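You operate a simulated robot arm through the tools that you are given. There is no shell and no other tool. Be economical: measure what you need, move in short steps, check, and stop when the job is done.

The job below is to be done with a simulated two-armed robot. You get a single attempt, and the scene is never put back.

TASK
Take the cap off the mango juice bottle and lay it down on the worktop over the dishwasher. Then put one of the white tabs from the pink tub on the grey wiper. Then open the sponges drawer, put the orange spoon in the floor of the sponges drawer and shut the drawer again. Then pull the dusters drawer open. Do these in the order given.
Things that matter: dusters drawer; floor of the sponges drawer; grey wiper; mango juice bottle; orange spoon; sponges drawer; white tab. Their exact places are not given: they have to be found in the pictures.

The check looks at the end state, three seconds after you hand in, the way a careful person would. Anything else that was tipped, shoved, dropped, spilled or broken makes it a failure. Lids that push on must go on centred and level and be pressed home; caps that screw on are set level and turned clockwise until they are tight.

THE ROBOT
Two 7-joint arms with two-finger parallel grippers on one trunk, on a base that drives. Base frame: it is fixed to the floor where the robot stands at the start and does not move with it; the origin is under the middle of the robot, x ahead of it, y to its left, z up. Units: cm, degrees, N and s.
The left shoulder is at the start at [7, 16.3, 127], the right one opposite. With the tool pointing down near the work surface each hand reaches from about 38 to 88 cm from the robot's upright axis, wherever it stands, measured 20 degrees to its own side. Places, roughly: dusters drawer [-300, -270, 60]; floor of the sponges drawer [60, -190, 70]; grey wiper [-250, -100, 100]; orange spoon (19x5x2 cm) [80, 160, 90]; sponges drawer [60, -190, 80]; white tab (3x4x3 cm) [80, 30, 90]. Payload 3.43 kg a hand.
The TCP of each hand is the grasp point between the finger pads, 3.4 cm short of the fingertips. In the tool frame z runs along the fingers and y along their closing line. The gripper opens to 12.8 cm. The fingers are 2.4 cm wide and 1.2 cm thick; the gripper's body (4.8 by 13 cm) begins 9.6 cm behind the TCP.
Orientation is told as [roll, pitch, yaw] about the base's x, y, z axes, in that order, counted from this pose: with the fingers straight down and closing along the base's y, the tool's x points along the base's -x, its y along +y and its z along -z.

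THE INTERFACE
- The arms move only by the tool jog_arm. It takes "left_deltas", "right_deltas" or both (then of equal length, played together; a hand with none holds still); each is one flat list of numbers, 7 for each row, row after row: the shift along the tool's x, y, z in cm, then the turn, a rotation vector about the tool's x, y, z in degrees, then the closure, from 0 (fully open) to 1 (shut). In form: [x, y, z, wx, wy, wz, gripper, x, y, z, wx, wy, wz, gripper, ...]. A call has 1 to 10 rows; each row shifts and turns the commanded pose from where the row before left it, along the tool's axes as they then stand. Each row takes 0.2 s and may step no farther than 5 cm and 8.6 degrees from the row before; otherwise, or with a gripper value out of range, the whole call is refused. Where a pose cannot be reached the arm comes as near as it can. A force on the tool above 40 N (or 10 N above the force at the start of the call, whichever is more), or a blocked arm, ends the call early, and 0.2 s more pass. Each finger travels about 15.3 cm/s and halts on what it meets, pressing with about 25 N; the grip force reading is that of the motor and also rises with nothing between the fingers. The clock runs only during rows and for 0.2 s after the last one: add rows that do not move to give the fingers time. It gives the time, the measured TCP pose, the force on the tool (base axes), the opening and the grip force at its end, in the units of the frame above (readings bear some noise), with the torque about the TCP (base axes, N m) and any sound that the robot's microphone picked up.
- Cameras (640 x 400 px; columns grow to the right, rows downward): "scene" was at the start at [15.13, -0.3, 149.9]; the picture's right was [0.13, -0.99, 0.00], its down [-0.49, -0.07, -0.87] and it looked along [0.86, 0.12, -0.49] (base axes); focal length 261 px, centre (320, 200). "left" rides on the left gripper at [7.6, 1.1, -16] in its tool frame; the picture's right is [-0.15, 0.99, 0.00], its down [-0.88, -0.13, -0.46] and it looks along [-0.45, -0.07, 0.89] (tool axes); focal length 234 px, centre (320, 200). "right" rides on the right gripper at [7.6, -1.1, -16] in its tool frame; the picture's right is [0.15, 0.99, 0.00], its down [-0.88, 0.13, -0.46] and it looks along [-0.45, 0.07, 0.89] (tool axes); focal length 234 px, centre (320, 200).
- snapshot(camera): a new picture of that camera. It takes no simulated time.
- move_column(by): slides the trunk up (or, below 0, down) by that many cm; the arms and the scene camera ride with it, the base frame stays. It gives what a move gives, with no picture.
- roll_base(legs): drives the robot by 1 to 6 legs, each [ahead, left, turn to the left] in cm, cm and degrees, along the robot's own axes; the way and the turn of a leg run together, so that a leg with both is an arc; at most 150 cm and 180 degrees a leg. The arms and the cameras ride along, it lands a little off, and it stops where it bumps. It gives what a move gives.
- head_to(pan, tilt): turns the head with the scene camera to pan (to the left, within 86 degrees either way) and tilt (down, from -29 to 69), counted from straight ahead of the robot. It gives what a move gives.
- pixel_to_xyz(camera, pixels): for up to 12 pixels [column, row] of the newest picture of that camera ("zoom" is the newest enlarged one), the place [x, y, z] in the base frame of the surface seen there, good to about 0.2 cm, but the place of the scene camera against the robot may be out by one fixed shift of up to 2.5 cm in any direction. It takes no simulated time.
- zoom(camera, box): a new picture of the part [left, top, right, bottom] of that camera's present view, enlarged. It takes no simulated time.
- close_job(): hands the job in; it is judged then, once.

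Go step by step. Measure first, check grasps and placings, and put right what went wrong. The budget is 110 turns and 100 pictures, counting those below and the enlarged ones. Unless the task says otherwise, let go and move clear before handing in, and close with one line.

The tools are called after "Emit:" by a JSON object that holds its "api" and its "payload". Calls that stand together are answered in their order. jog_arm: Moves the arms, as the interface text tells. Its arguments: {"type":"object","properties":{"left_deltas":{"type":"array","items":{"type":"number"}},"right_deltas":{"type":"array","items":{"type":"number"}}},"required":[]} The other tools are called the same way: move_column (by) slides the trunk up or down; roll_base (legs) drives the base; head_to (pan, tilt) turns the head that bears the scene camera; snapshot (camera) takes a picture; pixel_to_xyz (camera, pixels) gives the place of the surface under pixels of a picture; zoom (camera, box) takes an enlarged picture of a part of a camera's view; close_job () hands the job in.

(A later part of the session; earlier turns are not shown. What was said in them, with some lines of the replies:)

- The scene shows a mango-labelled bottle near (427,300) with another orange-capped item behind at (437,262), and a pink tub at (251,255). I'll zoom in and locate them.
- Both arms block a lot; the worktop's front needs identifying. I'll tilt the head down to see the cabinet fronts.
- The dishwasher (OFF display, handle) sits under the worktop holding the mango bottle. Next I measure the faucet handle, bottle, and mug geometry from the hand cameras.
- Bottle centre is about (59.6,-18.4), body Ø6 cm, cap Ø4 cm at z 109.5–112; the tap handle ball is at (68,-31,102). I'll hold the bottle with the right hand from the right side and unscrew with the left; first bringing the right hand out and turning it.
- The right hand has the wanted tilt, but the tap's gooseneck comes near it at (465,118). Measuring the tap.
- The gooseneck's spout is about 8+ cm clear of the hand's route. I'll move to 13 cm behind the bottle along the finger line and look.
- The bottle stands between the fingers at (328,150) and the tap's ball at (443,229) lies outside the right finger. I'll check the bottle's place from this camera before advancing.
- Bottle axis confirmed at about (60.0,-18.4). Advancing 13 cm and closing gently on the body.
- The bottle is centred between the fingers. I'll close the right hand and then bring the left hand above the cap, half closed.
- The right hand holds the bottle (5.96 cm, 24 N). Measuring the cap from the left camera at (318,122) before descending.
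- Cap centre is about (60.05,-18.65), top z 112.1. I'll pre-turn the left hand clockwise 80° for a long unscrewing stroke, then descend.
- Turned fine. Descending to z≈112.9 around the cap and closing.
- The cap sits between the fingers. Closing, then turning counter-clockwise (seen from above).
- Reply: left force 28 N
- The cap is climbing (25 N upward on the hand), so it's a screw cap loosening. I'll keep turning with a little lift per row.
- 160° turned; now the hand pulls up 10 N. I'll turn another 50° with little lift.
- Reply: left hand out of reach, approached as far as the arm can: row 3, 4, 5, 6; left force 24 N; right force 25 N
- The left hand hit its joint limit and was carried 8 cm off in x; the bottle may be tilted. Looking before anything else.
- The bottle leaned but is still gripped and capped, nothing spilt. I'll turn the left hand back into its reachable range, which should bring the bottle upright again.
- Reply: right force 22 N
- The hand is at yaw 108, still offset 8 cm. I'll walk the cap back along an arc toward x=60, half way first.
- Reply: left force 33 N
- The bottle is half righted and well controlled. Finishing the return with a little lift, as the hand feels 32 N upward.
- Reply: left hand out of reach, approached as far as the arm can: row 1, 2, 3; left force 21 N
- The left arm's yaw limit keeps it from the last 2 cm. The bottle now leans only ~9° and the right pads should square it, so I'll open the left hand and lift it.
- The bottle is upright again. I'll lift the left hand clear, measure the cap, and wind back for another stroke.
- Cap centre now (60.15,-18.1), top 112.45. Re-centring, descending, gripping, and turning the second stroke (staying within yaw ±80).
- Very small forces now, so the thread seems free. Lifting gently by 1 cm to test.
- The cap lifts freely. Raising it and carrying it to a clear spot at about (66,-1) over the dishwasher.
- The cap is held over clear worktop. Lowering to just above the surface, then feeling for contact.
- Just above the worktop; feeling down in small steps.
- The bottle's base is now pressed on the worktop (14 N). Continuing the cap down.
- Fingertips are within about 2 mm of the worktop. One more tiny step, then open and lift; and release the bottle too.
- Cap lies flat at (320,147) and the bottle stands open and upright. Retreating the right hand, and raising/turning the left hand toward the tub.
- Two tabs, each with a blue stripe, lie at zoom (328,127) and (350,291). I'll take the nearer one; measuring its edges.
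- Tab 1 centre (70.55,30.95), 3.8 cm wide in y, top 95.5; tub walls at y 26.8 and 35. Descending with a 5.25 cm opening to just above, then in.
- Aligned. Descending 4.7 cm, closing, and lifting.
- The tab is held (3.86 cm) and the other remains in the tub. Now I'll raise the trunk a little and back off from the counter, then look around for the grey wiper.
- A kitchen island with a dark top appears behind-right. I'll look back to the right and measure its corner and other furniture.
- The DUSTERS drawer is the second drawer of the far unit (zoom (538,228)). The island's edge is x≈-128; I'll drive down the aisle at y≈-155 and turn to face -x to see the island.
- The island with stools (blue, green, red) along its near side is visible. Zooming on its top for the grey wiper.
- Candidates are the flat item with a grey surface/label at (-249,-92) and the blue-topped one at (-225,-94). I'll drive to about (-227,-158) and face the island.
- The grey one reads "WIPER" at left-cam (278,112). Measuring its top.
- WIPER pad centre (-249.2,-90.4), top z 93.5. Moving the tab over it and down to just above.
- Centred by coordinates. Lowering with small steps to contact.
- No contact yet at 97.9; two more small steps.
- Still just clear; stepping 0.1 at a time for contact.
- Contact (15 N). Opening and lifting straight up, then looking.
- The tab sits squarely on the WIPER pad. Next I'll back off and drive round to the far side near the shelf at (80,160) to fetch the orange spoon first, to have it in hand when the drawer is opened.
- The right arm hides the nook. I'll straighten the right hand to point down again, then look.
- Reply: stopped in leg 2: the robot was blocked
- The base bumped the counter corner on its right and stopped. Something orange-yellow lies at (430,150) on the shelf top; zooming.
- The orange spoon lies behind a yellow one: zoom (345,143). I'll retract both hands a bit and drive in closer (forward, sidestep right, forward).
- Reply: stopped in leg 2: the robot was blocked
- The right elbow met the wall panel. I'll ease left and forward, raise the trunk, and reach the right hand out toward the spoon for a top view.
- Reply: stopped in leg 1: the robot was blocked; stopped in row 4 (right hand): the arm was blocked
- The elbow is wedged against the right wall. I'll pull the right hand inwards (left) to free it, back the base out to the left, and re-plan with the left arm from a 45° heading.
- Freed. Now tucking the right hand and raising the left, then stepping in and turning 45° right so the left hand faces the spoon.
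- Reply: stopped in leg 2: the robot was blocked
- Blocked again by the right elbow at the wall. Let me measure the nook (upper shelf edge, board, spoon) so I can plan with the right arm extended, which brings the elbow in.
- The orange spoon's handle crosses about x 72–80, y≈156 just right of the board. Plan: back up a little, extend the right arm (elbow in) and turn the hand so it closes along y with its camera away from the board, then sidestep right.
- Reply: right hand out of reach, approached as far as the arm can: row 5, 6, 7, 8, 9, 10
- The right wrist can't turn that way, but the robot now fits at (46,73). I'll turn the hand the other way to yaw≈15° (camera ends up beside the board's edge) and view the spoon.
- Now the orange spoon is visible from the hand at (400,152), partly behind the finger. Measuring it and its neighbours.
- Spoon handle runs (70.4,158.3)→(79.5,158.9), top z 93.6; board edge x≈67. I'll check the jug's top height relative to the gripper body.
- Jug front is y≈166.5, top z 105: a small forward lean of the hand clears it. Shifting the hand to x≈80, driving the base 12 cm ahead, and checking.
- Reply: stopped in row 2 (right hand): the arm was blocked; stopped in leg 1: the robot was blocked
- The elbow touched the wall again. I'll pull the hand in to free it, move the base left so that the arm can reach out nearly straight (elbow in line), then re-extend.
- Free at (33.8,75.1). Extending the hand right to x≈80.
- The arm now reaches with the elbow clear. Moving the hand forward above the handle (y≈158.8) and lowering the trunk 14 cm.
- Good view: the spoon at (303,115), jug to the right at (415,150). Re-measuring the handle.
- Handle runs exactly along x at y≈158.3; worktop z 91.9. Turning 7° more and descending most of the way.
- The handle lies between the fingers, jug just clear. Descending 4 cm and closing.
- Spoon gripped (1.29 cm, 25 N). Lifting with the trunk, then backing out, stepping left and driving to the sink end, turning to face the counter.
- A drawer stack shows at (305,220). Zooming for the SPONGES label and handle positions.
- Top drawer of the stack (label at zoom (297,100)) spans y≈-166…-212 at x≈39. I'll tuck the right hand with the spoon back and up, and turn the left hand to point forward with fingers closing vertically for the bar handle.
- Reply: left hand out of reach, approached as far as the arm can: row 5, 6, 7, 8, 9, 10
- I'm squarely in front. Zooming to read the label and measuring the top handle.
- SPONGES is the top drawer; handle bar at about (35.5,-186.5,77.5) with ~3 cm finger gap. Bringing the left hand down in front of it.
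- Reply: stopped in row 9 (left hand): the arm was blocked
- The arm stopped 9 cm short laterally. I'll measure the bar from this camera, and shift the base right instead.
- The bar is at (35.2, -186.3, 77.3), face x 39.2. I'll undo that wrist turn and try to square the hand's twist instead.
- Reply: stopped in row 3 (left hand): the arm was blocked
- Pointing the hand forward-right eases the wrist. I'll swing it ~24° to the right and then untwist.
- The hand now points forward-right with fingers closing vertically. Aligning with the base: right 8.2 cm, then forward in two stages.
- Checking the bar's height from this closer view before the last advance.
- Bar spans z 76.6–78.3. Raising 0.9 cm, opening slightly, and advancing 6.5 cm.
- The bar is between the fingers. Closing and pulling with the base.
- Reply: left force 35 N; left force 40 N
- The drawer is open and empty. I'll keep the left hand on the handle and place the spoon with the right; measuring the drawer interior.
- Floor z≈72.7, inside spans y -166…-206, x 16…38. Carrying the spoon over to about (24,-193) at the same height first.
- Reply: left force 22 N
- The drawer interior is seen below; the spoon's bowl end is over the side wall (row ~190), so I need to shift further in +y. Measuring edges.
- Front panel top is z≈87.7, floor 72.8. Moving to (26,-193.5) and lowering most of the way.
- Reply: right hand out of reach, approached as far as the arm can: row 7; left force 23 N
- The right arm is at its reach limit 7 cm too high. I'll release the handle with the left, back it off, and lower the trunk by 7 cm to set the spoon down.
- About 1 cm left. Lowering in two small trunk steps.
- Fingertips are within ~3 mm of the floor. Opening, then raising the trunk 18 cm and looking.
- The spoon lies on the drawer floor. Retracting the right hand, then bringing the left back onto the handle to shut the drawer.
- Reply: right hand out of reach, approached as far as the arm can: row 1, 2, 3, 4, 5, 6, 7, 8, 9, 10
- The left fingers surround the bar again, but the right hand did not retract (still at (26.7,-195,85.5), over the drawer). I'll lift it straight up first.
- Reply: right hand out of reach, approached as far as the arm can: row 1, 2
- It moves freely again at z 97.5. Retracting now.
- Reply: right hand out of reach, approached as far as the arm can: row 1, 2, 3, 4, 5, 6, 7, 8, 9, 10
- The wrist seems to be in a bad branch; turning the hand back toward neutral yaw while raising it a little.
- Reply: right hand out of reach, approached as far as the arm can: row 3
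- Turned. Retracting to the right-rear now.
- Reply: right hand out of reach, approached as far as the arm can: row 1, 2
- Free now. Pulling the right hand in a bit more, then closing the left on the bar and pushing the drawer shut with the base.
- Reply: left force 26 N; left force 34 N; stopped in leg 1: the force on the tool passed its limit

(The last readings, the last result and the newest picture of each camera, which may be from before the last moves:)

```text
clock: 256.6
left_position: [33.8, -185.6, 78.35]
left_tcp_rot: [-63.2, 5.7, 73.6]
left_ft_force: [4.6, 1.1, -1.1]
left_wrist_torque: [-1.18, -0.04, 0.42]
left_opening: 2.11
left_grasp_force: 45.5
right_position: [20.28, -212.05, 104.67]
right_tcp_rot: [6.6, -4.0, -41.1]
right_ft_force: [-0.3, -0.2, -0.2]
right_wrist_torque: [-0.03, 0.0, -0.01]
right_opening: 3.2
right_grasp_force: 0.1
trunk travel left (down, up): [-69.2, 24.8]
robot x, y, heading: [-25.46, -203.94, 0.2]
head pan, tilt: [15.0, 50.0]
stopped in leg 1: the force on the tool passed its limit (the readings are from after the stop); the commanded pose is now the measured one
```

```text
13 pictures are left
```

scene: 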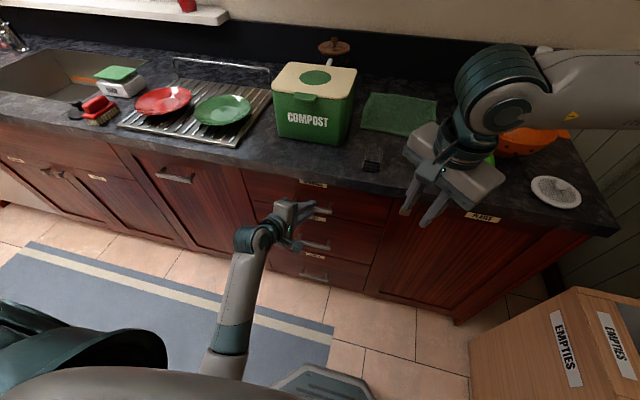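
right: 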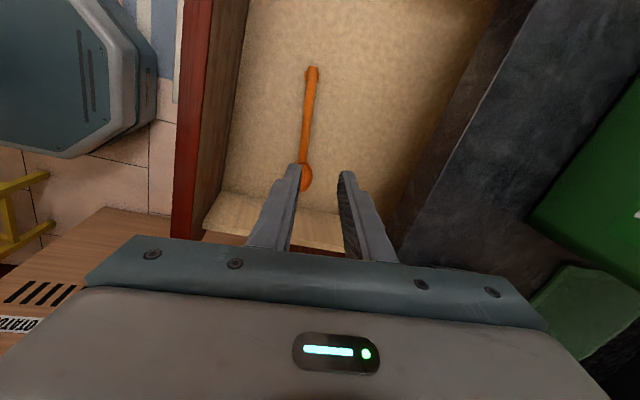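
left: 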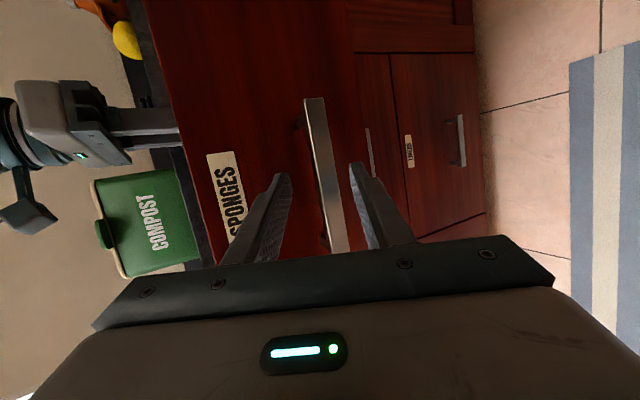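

The drawer is shut (handle back at its closed place). Releasing, backing off, and driving to the DUSTERS unit at about (-300,-255).

Emit:
{"api": "jog_arm", "payload": {"left_deltas": [0, 0, 0, 0, 0, 0, 0.8, 0, 0, 0, 0, 0, 0, 0.6, 0, 0, 0, 0, 0, 0, 0.6]}}

Emit:
{"api": "roll_base", "payload": {"legs": [[-30, 0, 0], [0, 32, 0], [0, 0, 180], [150, 0, 0], [110, 0, 0], [0, 0, 90]]}}

Emit:
{"api": "head_to", "payload": {"pan": 10, "tilt": 40}}

Emit:
{"api": "snapshot", "payload": {"camera": "scene"}}

```text
clock: 257.4
left_position: [33.69, -185.68, 78.4]
left_tcp_rot: [-63.2, 5.4, 73.4]
left_ft_force: [-0.2, -0.3, 0.8]
left_wrist_torque: [-0.01, -0.02, -0.02]
left_opening: 5.16
left_grasp_force: 0.0
right_position: [20.08, -212.1, 104.68]
right_tcp_rot: [6.5, -4.0, -41.0]
right_ft_force: [-0.3, -0.3, -1.1]
right_wrist_torque: [-0.01, -0.01, -0.01]
right_opening: 3.18
right_grasp_force: 0.0
trunk travel left (down, up): [-69.2, 24.8]
robot x, y, heading: [-25.7, -203.66, -0.1]
head pan, tilt: [15.0, 50.0]
```

```text
clock: 284.8
left_position: [-300.98, -226.1, 78.4]
left_tcp_rot: [-63.2, 5.5, -17.0]
left_ft_force: [0.2, 0.8, 0.5]
left_wrist_torque: [-0.01, -0.01, -0.01]
left_opening: 5.12
left_grasp_force: 0.0
right_position: [-327.38, -212.41, 104.64]
right_tcp_rot: [6.6, -4.0, -131.4]
right_ft_force: [0.0, -0.1, -0.1]
right_wrist_torque: [-0.04, 0.0, 0.0]
right_opening: 3.2
right_grasp_force: 0.1
trunk travel left (down, up): [-69.2, 24.8]
robot x, y, heading: [-318.67, -166.82, -90.6]
head pan, tilt: [15.0, 50.0]
```

```text
clock: 285.5
left_position: [-301.11, -226.09, 78.35]
left_tcp_rot: [-63.2, 5.5, -17.0]
left_ft_force: [0.2, -0.6, 0.8]
left_wrist_torque: [0.0, 0.03, 0.02]
left_opening: 5.12
left_grasp_force: 0.1
right_position: [-327.48, -212.49, 104.73]
right_tcp_rot: [6.5, -3.9, -131.5]
right_ft_force: [-0.3, -0.4, -0.5]
right_wrist_torque: [0.0, -0.03, 0.01]
right_opening: 3.2
right_grasp_force: 0.0
trunk travel left (down, up): [-69.2, 24.8]
robot x, y, heading: [-319.05, -167.03, -90.5]
head pan, tilt: [10.0, 40.0]
```

```text
12 pictures are left
```

scene: 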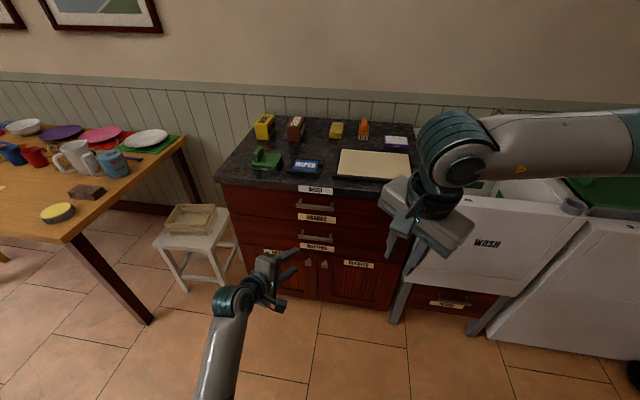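

Zooming on the unit: I need to be sure which drawer the DUSTERS label belongs to.

Emit:
{"api": "zoom", "payload": {"camera": "scene", "box": [220, 170, 420, 300]}}

Emit:
{"api": "pixel_to_xyz", "payload": {"camera": "scene", "pixels": [[315, 206], [317, 237], [303, 235], [331, 240], [317, 218], [317, 247], [317, 228], [350, 228], [317, 189], [260, 230]]}}

```text
3.08 times, centred on (320, 235) of scene
```

zoom: 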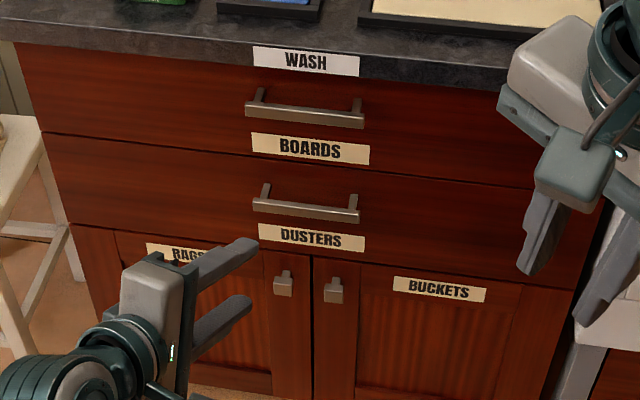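

```text
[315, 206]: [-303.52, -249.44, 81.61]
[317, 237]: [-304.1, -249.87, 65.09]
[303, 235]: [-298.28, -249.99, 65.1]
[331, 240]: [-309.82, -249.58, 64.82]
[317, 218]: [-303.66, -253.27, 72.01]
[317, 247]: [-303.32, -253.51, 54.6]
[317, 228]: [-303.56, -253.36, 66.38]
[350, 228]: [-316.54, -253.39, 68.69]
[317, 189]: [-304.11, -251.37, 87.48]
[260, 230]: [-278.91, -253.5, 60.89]
```

DUSTERS labels the second drawer (handle above label). Handle bar ≈ (-302.7,-248.6,65.5) true. Lowering the trunk and approaching as before.

Emit:
{"api": "move_column", "payload": {"by": -11.4}}

Emit:
{"api": "roll_base", "payload": {"legs": [[13.5, 0, 0]]}}

Emit:
{"api": "snapshot", "payload": {"camera": "left"}}

```text
clock: 287.0
left_position: [-301.05, -226.05, 67.02]
left_tcp_rot: [-63.2, 5.5, -17.1]
left_ft_force: [-0.6, 0.6, 0.4]
left_wrist_torque: [-0.02, -0.01, 0.03]
left_opening: 5.13
left_grasp_force: 0.1
right_position: [-327.38, -212.4, 93.39]
right_tcp_rot: [6.6, -3.9, -131.3]
right_ft_force: [0.0, -0.3, -0.2]
right_wrist_torque: [0.01, -0.05, 0.03]
right_opening: 3.22
right_grasp_force: 0.0
trunk travel left (down, up): [-57.8, 36.2]
robot x, y, heading: [-318.51, -166.83, -90.7]
head pan, tilt: [10.0, 40.0]
```

```text
clock: 288.3
left_position: [-300.98, -239.87, 66.92]
left_tcp_rot: [-63.1, 5.5, -16.9]
left_ft_force: [-0.8, -0.7, 0.8]
left_wrist_torque: [0.01, -0.02, 0.0]
left_opening: 5.11
left_grasp_force: 0.0
right_position: [-327.53, -226.24, 93.36]
right_tcp_rot: [6.5, -4.0, -131.3]
right_ft_force: [0.0, -0.6, 0.2]
right_wrist_torque: [0.01, 0.03, -0.03]
right_opening: 3.2
right_grasp_force: 0.1
trunk travel left (down, up): [-57.8, 36.2]
robot x, y, heading: [-318.74, -180.48, -90.5]
head pan, tilt: [10.0, 40.0]
```

```text
10 pictures are left
```

left: 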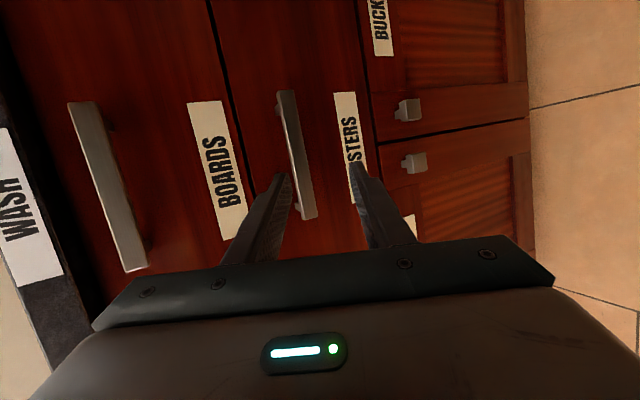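

The DUSTERS bar shows at (295,155), between the fingertips but close to the upper finger. Measuring it exactly.

Emit:
{"api": "pixel_to_xyz", "payload": {"camera": "left", "pixels": [[285, 105], [296, 155], [306, 205], [288, 155], [304, 155], [320, 120]]}}

```text
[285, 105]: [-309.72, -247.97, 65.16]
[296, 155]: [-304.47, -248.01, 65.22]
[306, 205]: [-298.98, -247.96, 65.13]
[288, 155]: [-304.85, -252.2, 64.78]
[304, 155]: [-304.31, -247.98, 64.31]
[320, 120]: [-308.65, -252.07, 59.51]
```

Bar front y -248.0, z 65.2, centre x -304.3. Shifting right 2.4, down 0.3, forward 6.7, then closing.

Emit:
{"api": "move_column", "payload": {"by": -0.3}}

Emit:
{"api": "roll_base", "payload": {"legs": [[0, -2.4, 0], [6.7, 0, 0]]}}

Emit:
{"api": "snapshot", "payload": {"camera": "left"}}

```text
clock: 288.8
left_position: [-301.05, -239.78, 66.6]
left_tcp_rot: [-63.2, 5.5, -16.9]
left_ft_force: [0.0, -0.3, 0.3]
left_wrist_torque: [0.01, -0.01, -0.03]
left_opening: 5.11
left_grasp_force: 0.1
right_position: [-327.42, -226.23, 92.86]
right_tcp_rot: [6.5, -3.8, -131.4]
right_ft_force: [0.2, 0.6, -0.5]
right_wrist_torque: [0.02, 0.01, -0.04]
right_opening: 3.19
right_grasp_force: 0.0
trunk travel left (down, up): [-57.5, 36.5]
robot x, y, heading: [-318.92, -180.38, -90.8]
head pan, tilt: [10.0, 40.0]
```

```text
clock: 290.2
left_position: [-303.5, -246.72, 66.63]
left_tcp_rot: [-63.1, 5.4, -16.9]
left_ft_force: [-0.3, -0.9, 0.1]
left_wrist_torque: [-0.02, 0.01, 0.03]
left_opening: 5.12
left_grasp_force: 0.0
right_position: [-329.85, -233.01, 92.98]
right_tcp_rot: [6.5, -3.8, -131.4]
right_ft_force: [0.4, -0.5, 0.5]
right_wrist_torque: [0.02, -0.01, -0.02]
right_opening: 3.19
right_grasp_force: 0.0
trunk travel left (down, up): [-57.5, 36.5]
robot x, y, heading: [-321.24, -187.42, -90.7]
head pan, tilt: [10.0, 40.0]
```

```text
9 pictures are left
```

left: 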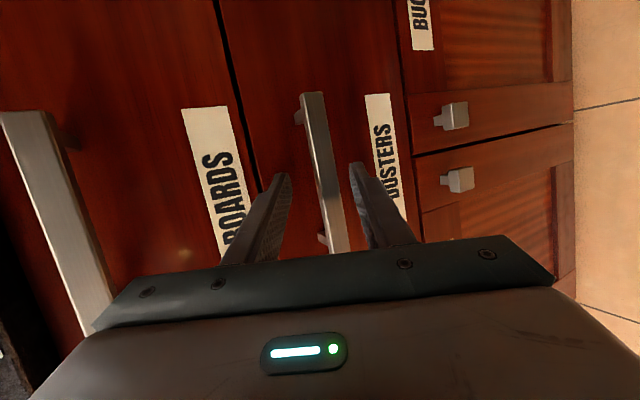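

The bar is squarely between the fingers. Closing and pulling with the base.

Emit:
{"api": "jog_arm", "payload": {"left_deltas": [0, 0, 0, 0, 0, 0, 0.8, 0, 0, 0, 0, 0, 0, 1, 0, 0, 0, 0, 0, 0, 1]}}

Emit:
{"api": "roll_base", "payload": {"legs": [[-30, 0, 0]]}}

Emit:
{"api": "snapshot", "payload": {"camera": "scene"}}

```text
clock: 291.0
left_position: [-303.46, -246.34, 66.06]
left_tcp_rot: [-62.4, 5.8, -16.9]
left_ft_force: [-2.0, 21.8, -29.7]
left_wrist_torque: [0.87, 0.72, 0.98]
left_opening: 2.16
left_grasp_force: 45.1
right_position: [-329.76, -232.96, 93.03]
right_tcp_rot: [6.5, -3.8, -131.3]
right_ft_force: [-0.1, 0.7, -0.7]
right_wrist_torque: [-0.01, -0.02, 0.01]
right_opening: 3.19
right_grasp_force: 0.1
trunk travel left (down, up): [-57.5, 36.5]
robot x, y, heading: [-321.38, -187.31, -90.6]
head pan, tilt: [10.0, 40.0]
```

```text
clock: 293.1
left_position: [-303.35, -217.16, 66.27]
left_tcp_rot: [-62.6, 5.8, -17.3]
left_ft_force: [2.9, -0.5, -36.4]
left_wrist_torque: [0.68, 0.73, 0.69]
left_opening: 2.12
left_grasp_force: 44.6
right_position: [-329.75, -203.49, 92.96]
right_tcp_rot: [6.5, -3.8, -131.7]
right_ft_force: [0.0, 0.2, -0.4]
right_wrist_torque: [0.06, 0.01, 0.02]
right_opening: 3.22
right_grasp_force: 0.0
trunk travel left (down, up): [-57.5, 36.5]
robot x, y, heading: [-320.87, -157.73, -91.0]
head pan, tilt: [10.0, 40.0]
```

```text
8 pictures are left
```

scene: 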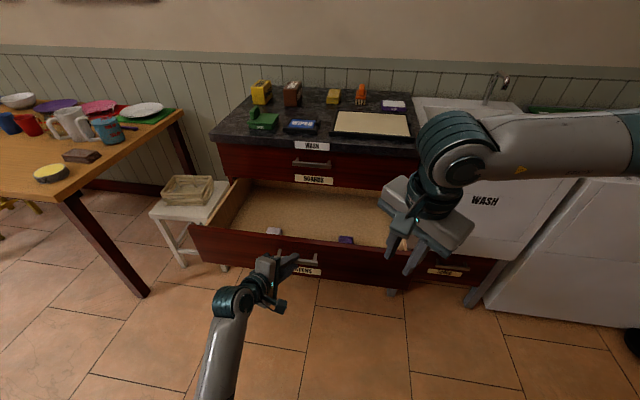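

The DUSTERS drawer is open about 29 cm. Releasing, withdrawing the left hand, and taking a look back at the first counter from here.

Emit:
{"api": "jog_arm", "payload": {"left_deltas": [0, 0, 0, 0, 0, 0, 0.8, 0, 0, 0, 0, 0, 0, 0.6, 0, 0, 0, 0, 0, 0, 0.6, 1.29, 1.94, -3.85, 0, 0, 0, 0.6, 1.29, 1.94, -3.85, 0, 0, 0, 0.6]}}

Emit:
{"api": "roll_base", "payload": {"legs": [[-8, 0, 0]]}}

Emit:
{"api": "snapshot", "payload": {"camera": "scene"}}

Emit:
{"api": "roll_base", "payload": {"legs": [[0, 0, 90], [150, 0, 0], [110, 0, 0]]}}

Emit:
{"api": "head_to", "payload": {"pan": 45, "tilt": 25}}

Emit:
{"api": "snapshot", "payload": {"camera": "scene"}}

```text
clock: 294.3
left_position: [-303.56, -207.99, 66.93]
left_tcp_rot: [-62.7, 5.7, -17.3]
left_ft_force: [-0.3, 0.3, -0.3]
left_wrist_torque: [0.01, -0.01, -0.01]
left_opening: 5.11
left_grasp_force: 0.1
right_position: [-329.87, -203.17, 93.05]
right_tcp_rot: [6.7, -3.9, -131.7]
right_ft_force: [0.1, -0.6, -0.5]
right_wrist_torque: [0.0, -0.02, -0.01]
right_opening: 3.2
right_grasp_force: 0.0
trunk travel left (down, up): [-57.5, 36.5]
robot x, y, heading: [-321.06, -157.74, -90.8]
head pan, tilt: [10.0, 40.0]
```

```text
clock: 295.3
left_position: [-303.38, -199.98, 66.93]
left_tcp_rot: [-62.9, 5.6, -17.3]
left_ft_force: [-0.2, 0.3, 0.0]
left_wrist_torque: [0.0, -0.03, 0.04]
left_opening: 5.09
left_grasp_force: 0.1
right_position: [-329.74, -195.15, 93.13]
right_tcp_rot: [6.6, -3.8, -131.6]
right_ft_force: [0.4, 0.9, 0.4]
right_wrist_torque: [-0.07, 0.0, -0.01]
right_opening: 3.19
right_grasp_force: 0.0
trunk travel left (down, up): [-57.5, 36.5]
robot x, y, heading: [-321.22, -149.77, -90.5]
head pan, tilt: [10.0, 40.0]
```

```text
7 pictures are left
```

scene: 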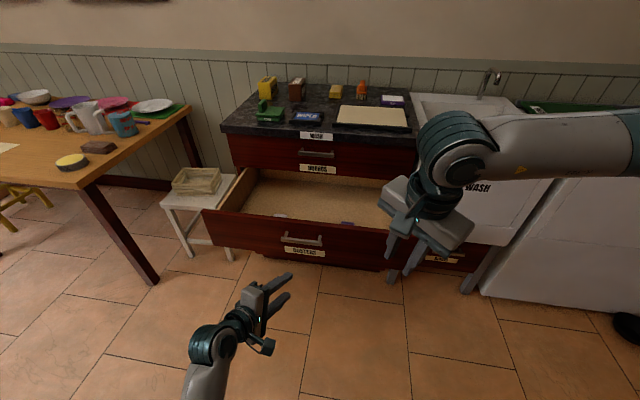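

```text
clock: 311.8
left_position: [-11.76, -139.65, 66.88]
left_tcp_rot: [-62.7, 5.7, 70.8]
left_ft_force: [-0.6, 0.6, -0.2]
left_wrist_torque: [-0.01, -0.01, 0.01]
left_opening: 5.12
left_grasp_force: 0.0
right_position: [-17.51, -165.78, 92.97]
right_tcp_rot: [6.6, -3.9, -43.6]
right_ft_force: [-0.3, 0.6, -0.7]
right_wrist_torque: [-0.03, 0.01, -0.04]
right_opening: 3.2
right_grasp_force: 0.1
trunk travel left (down, up): [-57.5, 36.5]
robot x, y, heading: [-62.51, -155.3, -2.9]
head pan, tilt: [10.0, 40.0]
```

```text
clock: 312.8
left_position: [-11.84, -139.48, 66.96]
left_tcp_rot: [-62.7, 5.6, 70.8]
left_ft_force: [-0.3, -0.6, 0.4]
left_wrist_torque: [-0.01, 0.02, 0.0]
left_opening: 5.1
left_grasp_force: 0.1
right_position: [-17.34, -165.71, 93.06]
right_tcp_rot: [6.7, -3.8, -43.6]
right_ft_force: [-0.8, -0.6, -0.2]
right_wrist_torque: [0.02, 0.0, 0.03]
right_opening: 3.21
right_grasp_force: 0.1
trunk travel left (down, up): [-57.5, 36.5]
robot x, y, heading: [-62.59, -155.26, -2.7]
head pan, tilt: [45.0, 25.0]
```

```text
6 pictures are left
```

scene: 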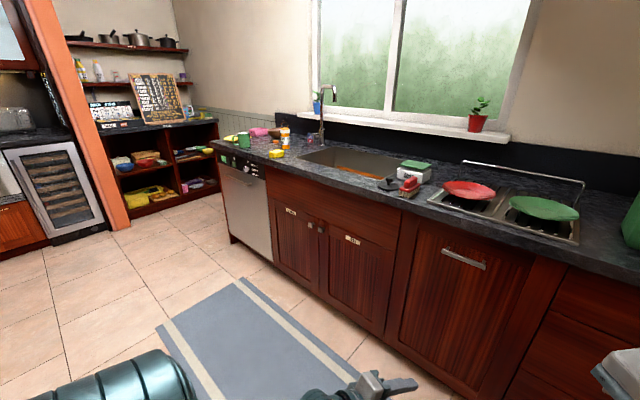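

Emit:
{"api": "zoom", "payload": {"camera": "scene", "box": [200, 110, 330, 190]}}

Emit:
{"api": "head_to", "payload": {"pan": -30, "tilt": 35}}

Emit:
{"api": "snapshot", "payload": {"camera": "scene"}}

```text
4.92 times, centred on (265, 150) of scene
```

zoom: 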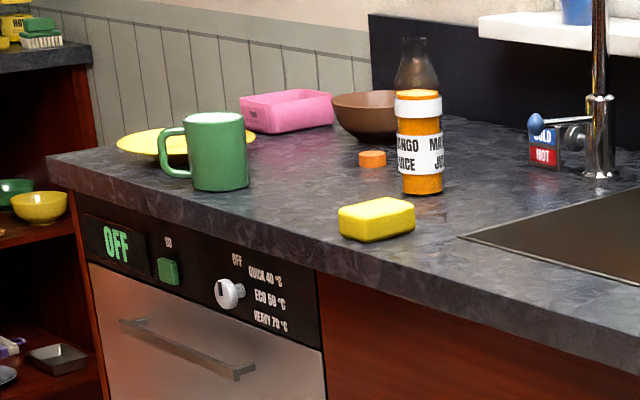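

```text
clock: 314.2
left_position: [-11.87, -139.56, 66.97]
left_tcp_rot: [-62.8, 5.5, 70.8]
left_ft_force: [-0.3, 0.3, -0.1]
left_wrist_torque: [0.01, -0.01, -0.03]
left_opening: 5.12
left_grasp_force: 0.0
right_position: [-17.37, -165.63, 92.95]
right_tcp_rot: [6.6, -4.0, -43.6]
right_ft_force: [0.0, 0.0, -0.3]
right_wrist_torque: [-0.01, 0.01, 0.01]
right_opening: 3.19
right_grasp_force: 0.1
trunk travel left (down, up): [-57.5, 36.5]
robot x, y, heading: [-62.31, -155.69, -2.5]
head pan, tilt: [-30.0, 35.0]
```

```text
4 pictures are left
```

scene: 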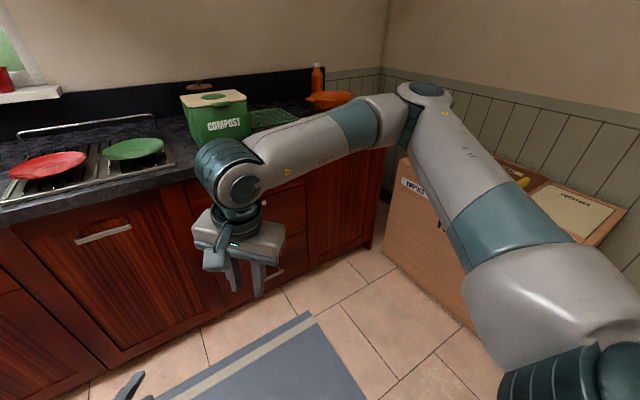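

The zoom shows the open bottle upright at (420,120) and the cap on the worktop over the dishwasher at (372,158). Nothing on that counter is disturbed, the sponges drawer is shut and both hands are clear, so I'm handing in.

Emit:
{"api": "close_job", "payload": {}}

```text
The job is handed in.
```

The whole job is done in the order given and handed in: the mango juice cap lies on the worktop over the dishwasher, a white tab is on the grey wiper, the orange spoon is in the shut sponges drawer, and the dusters drawer stands open.
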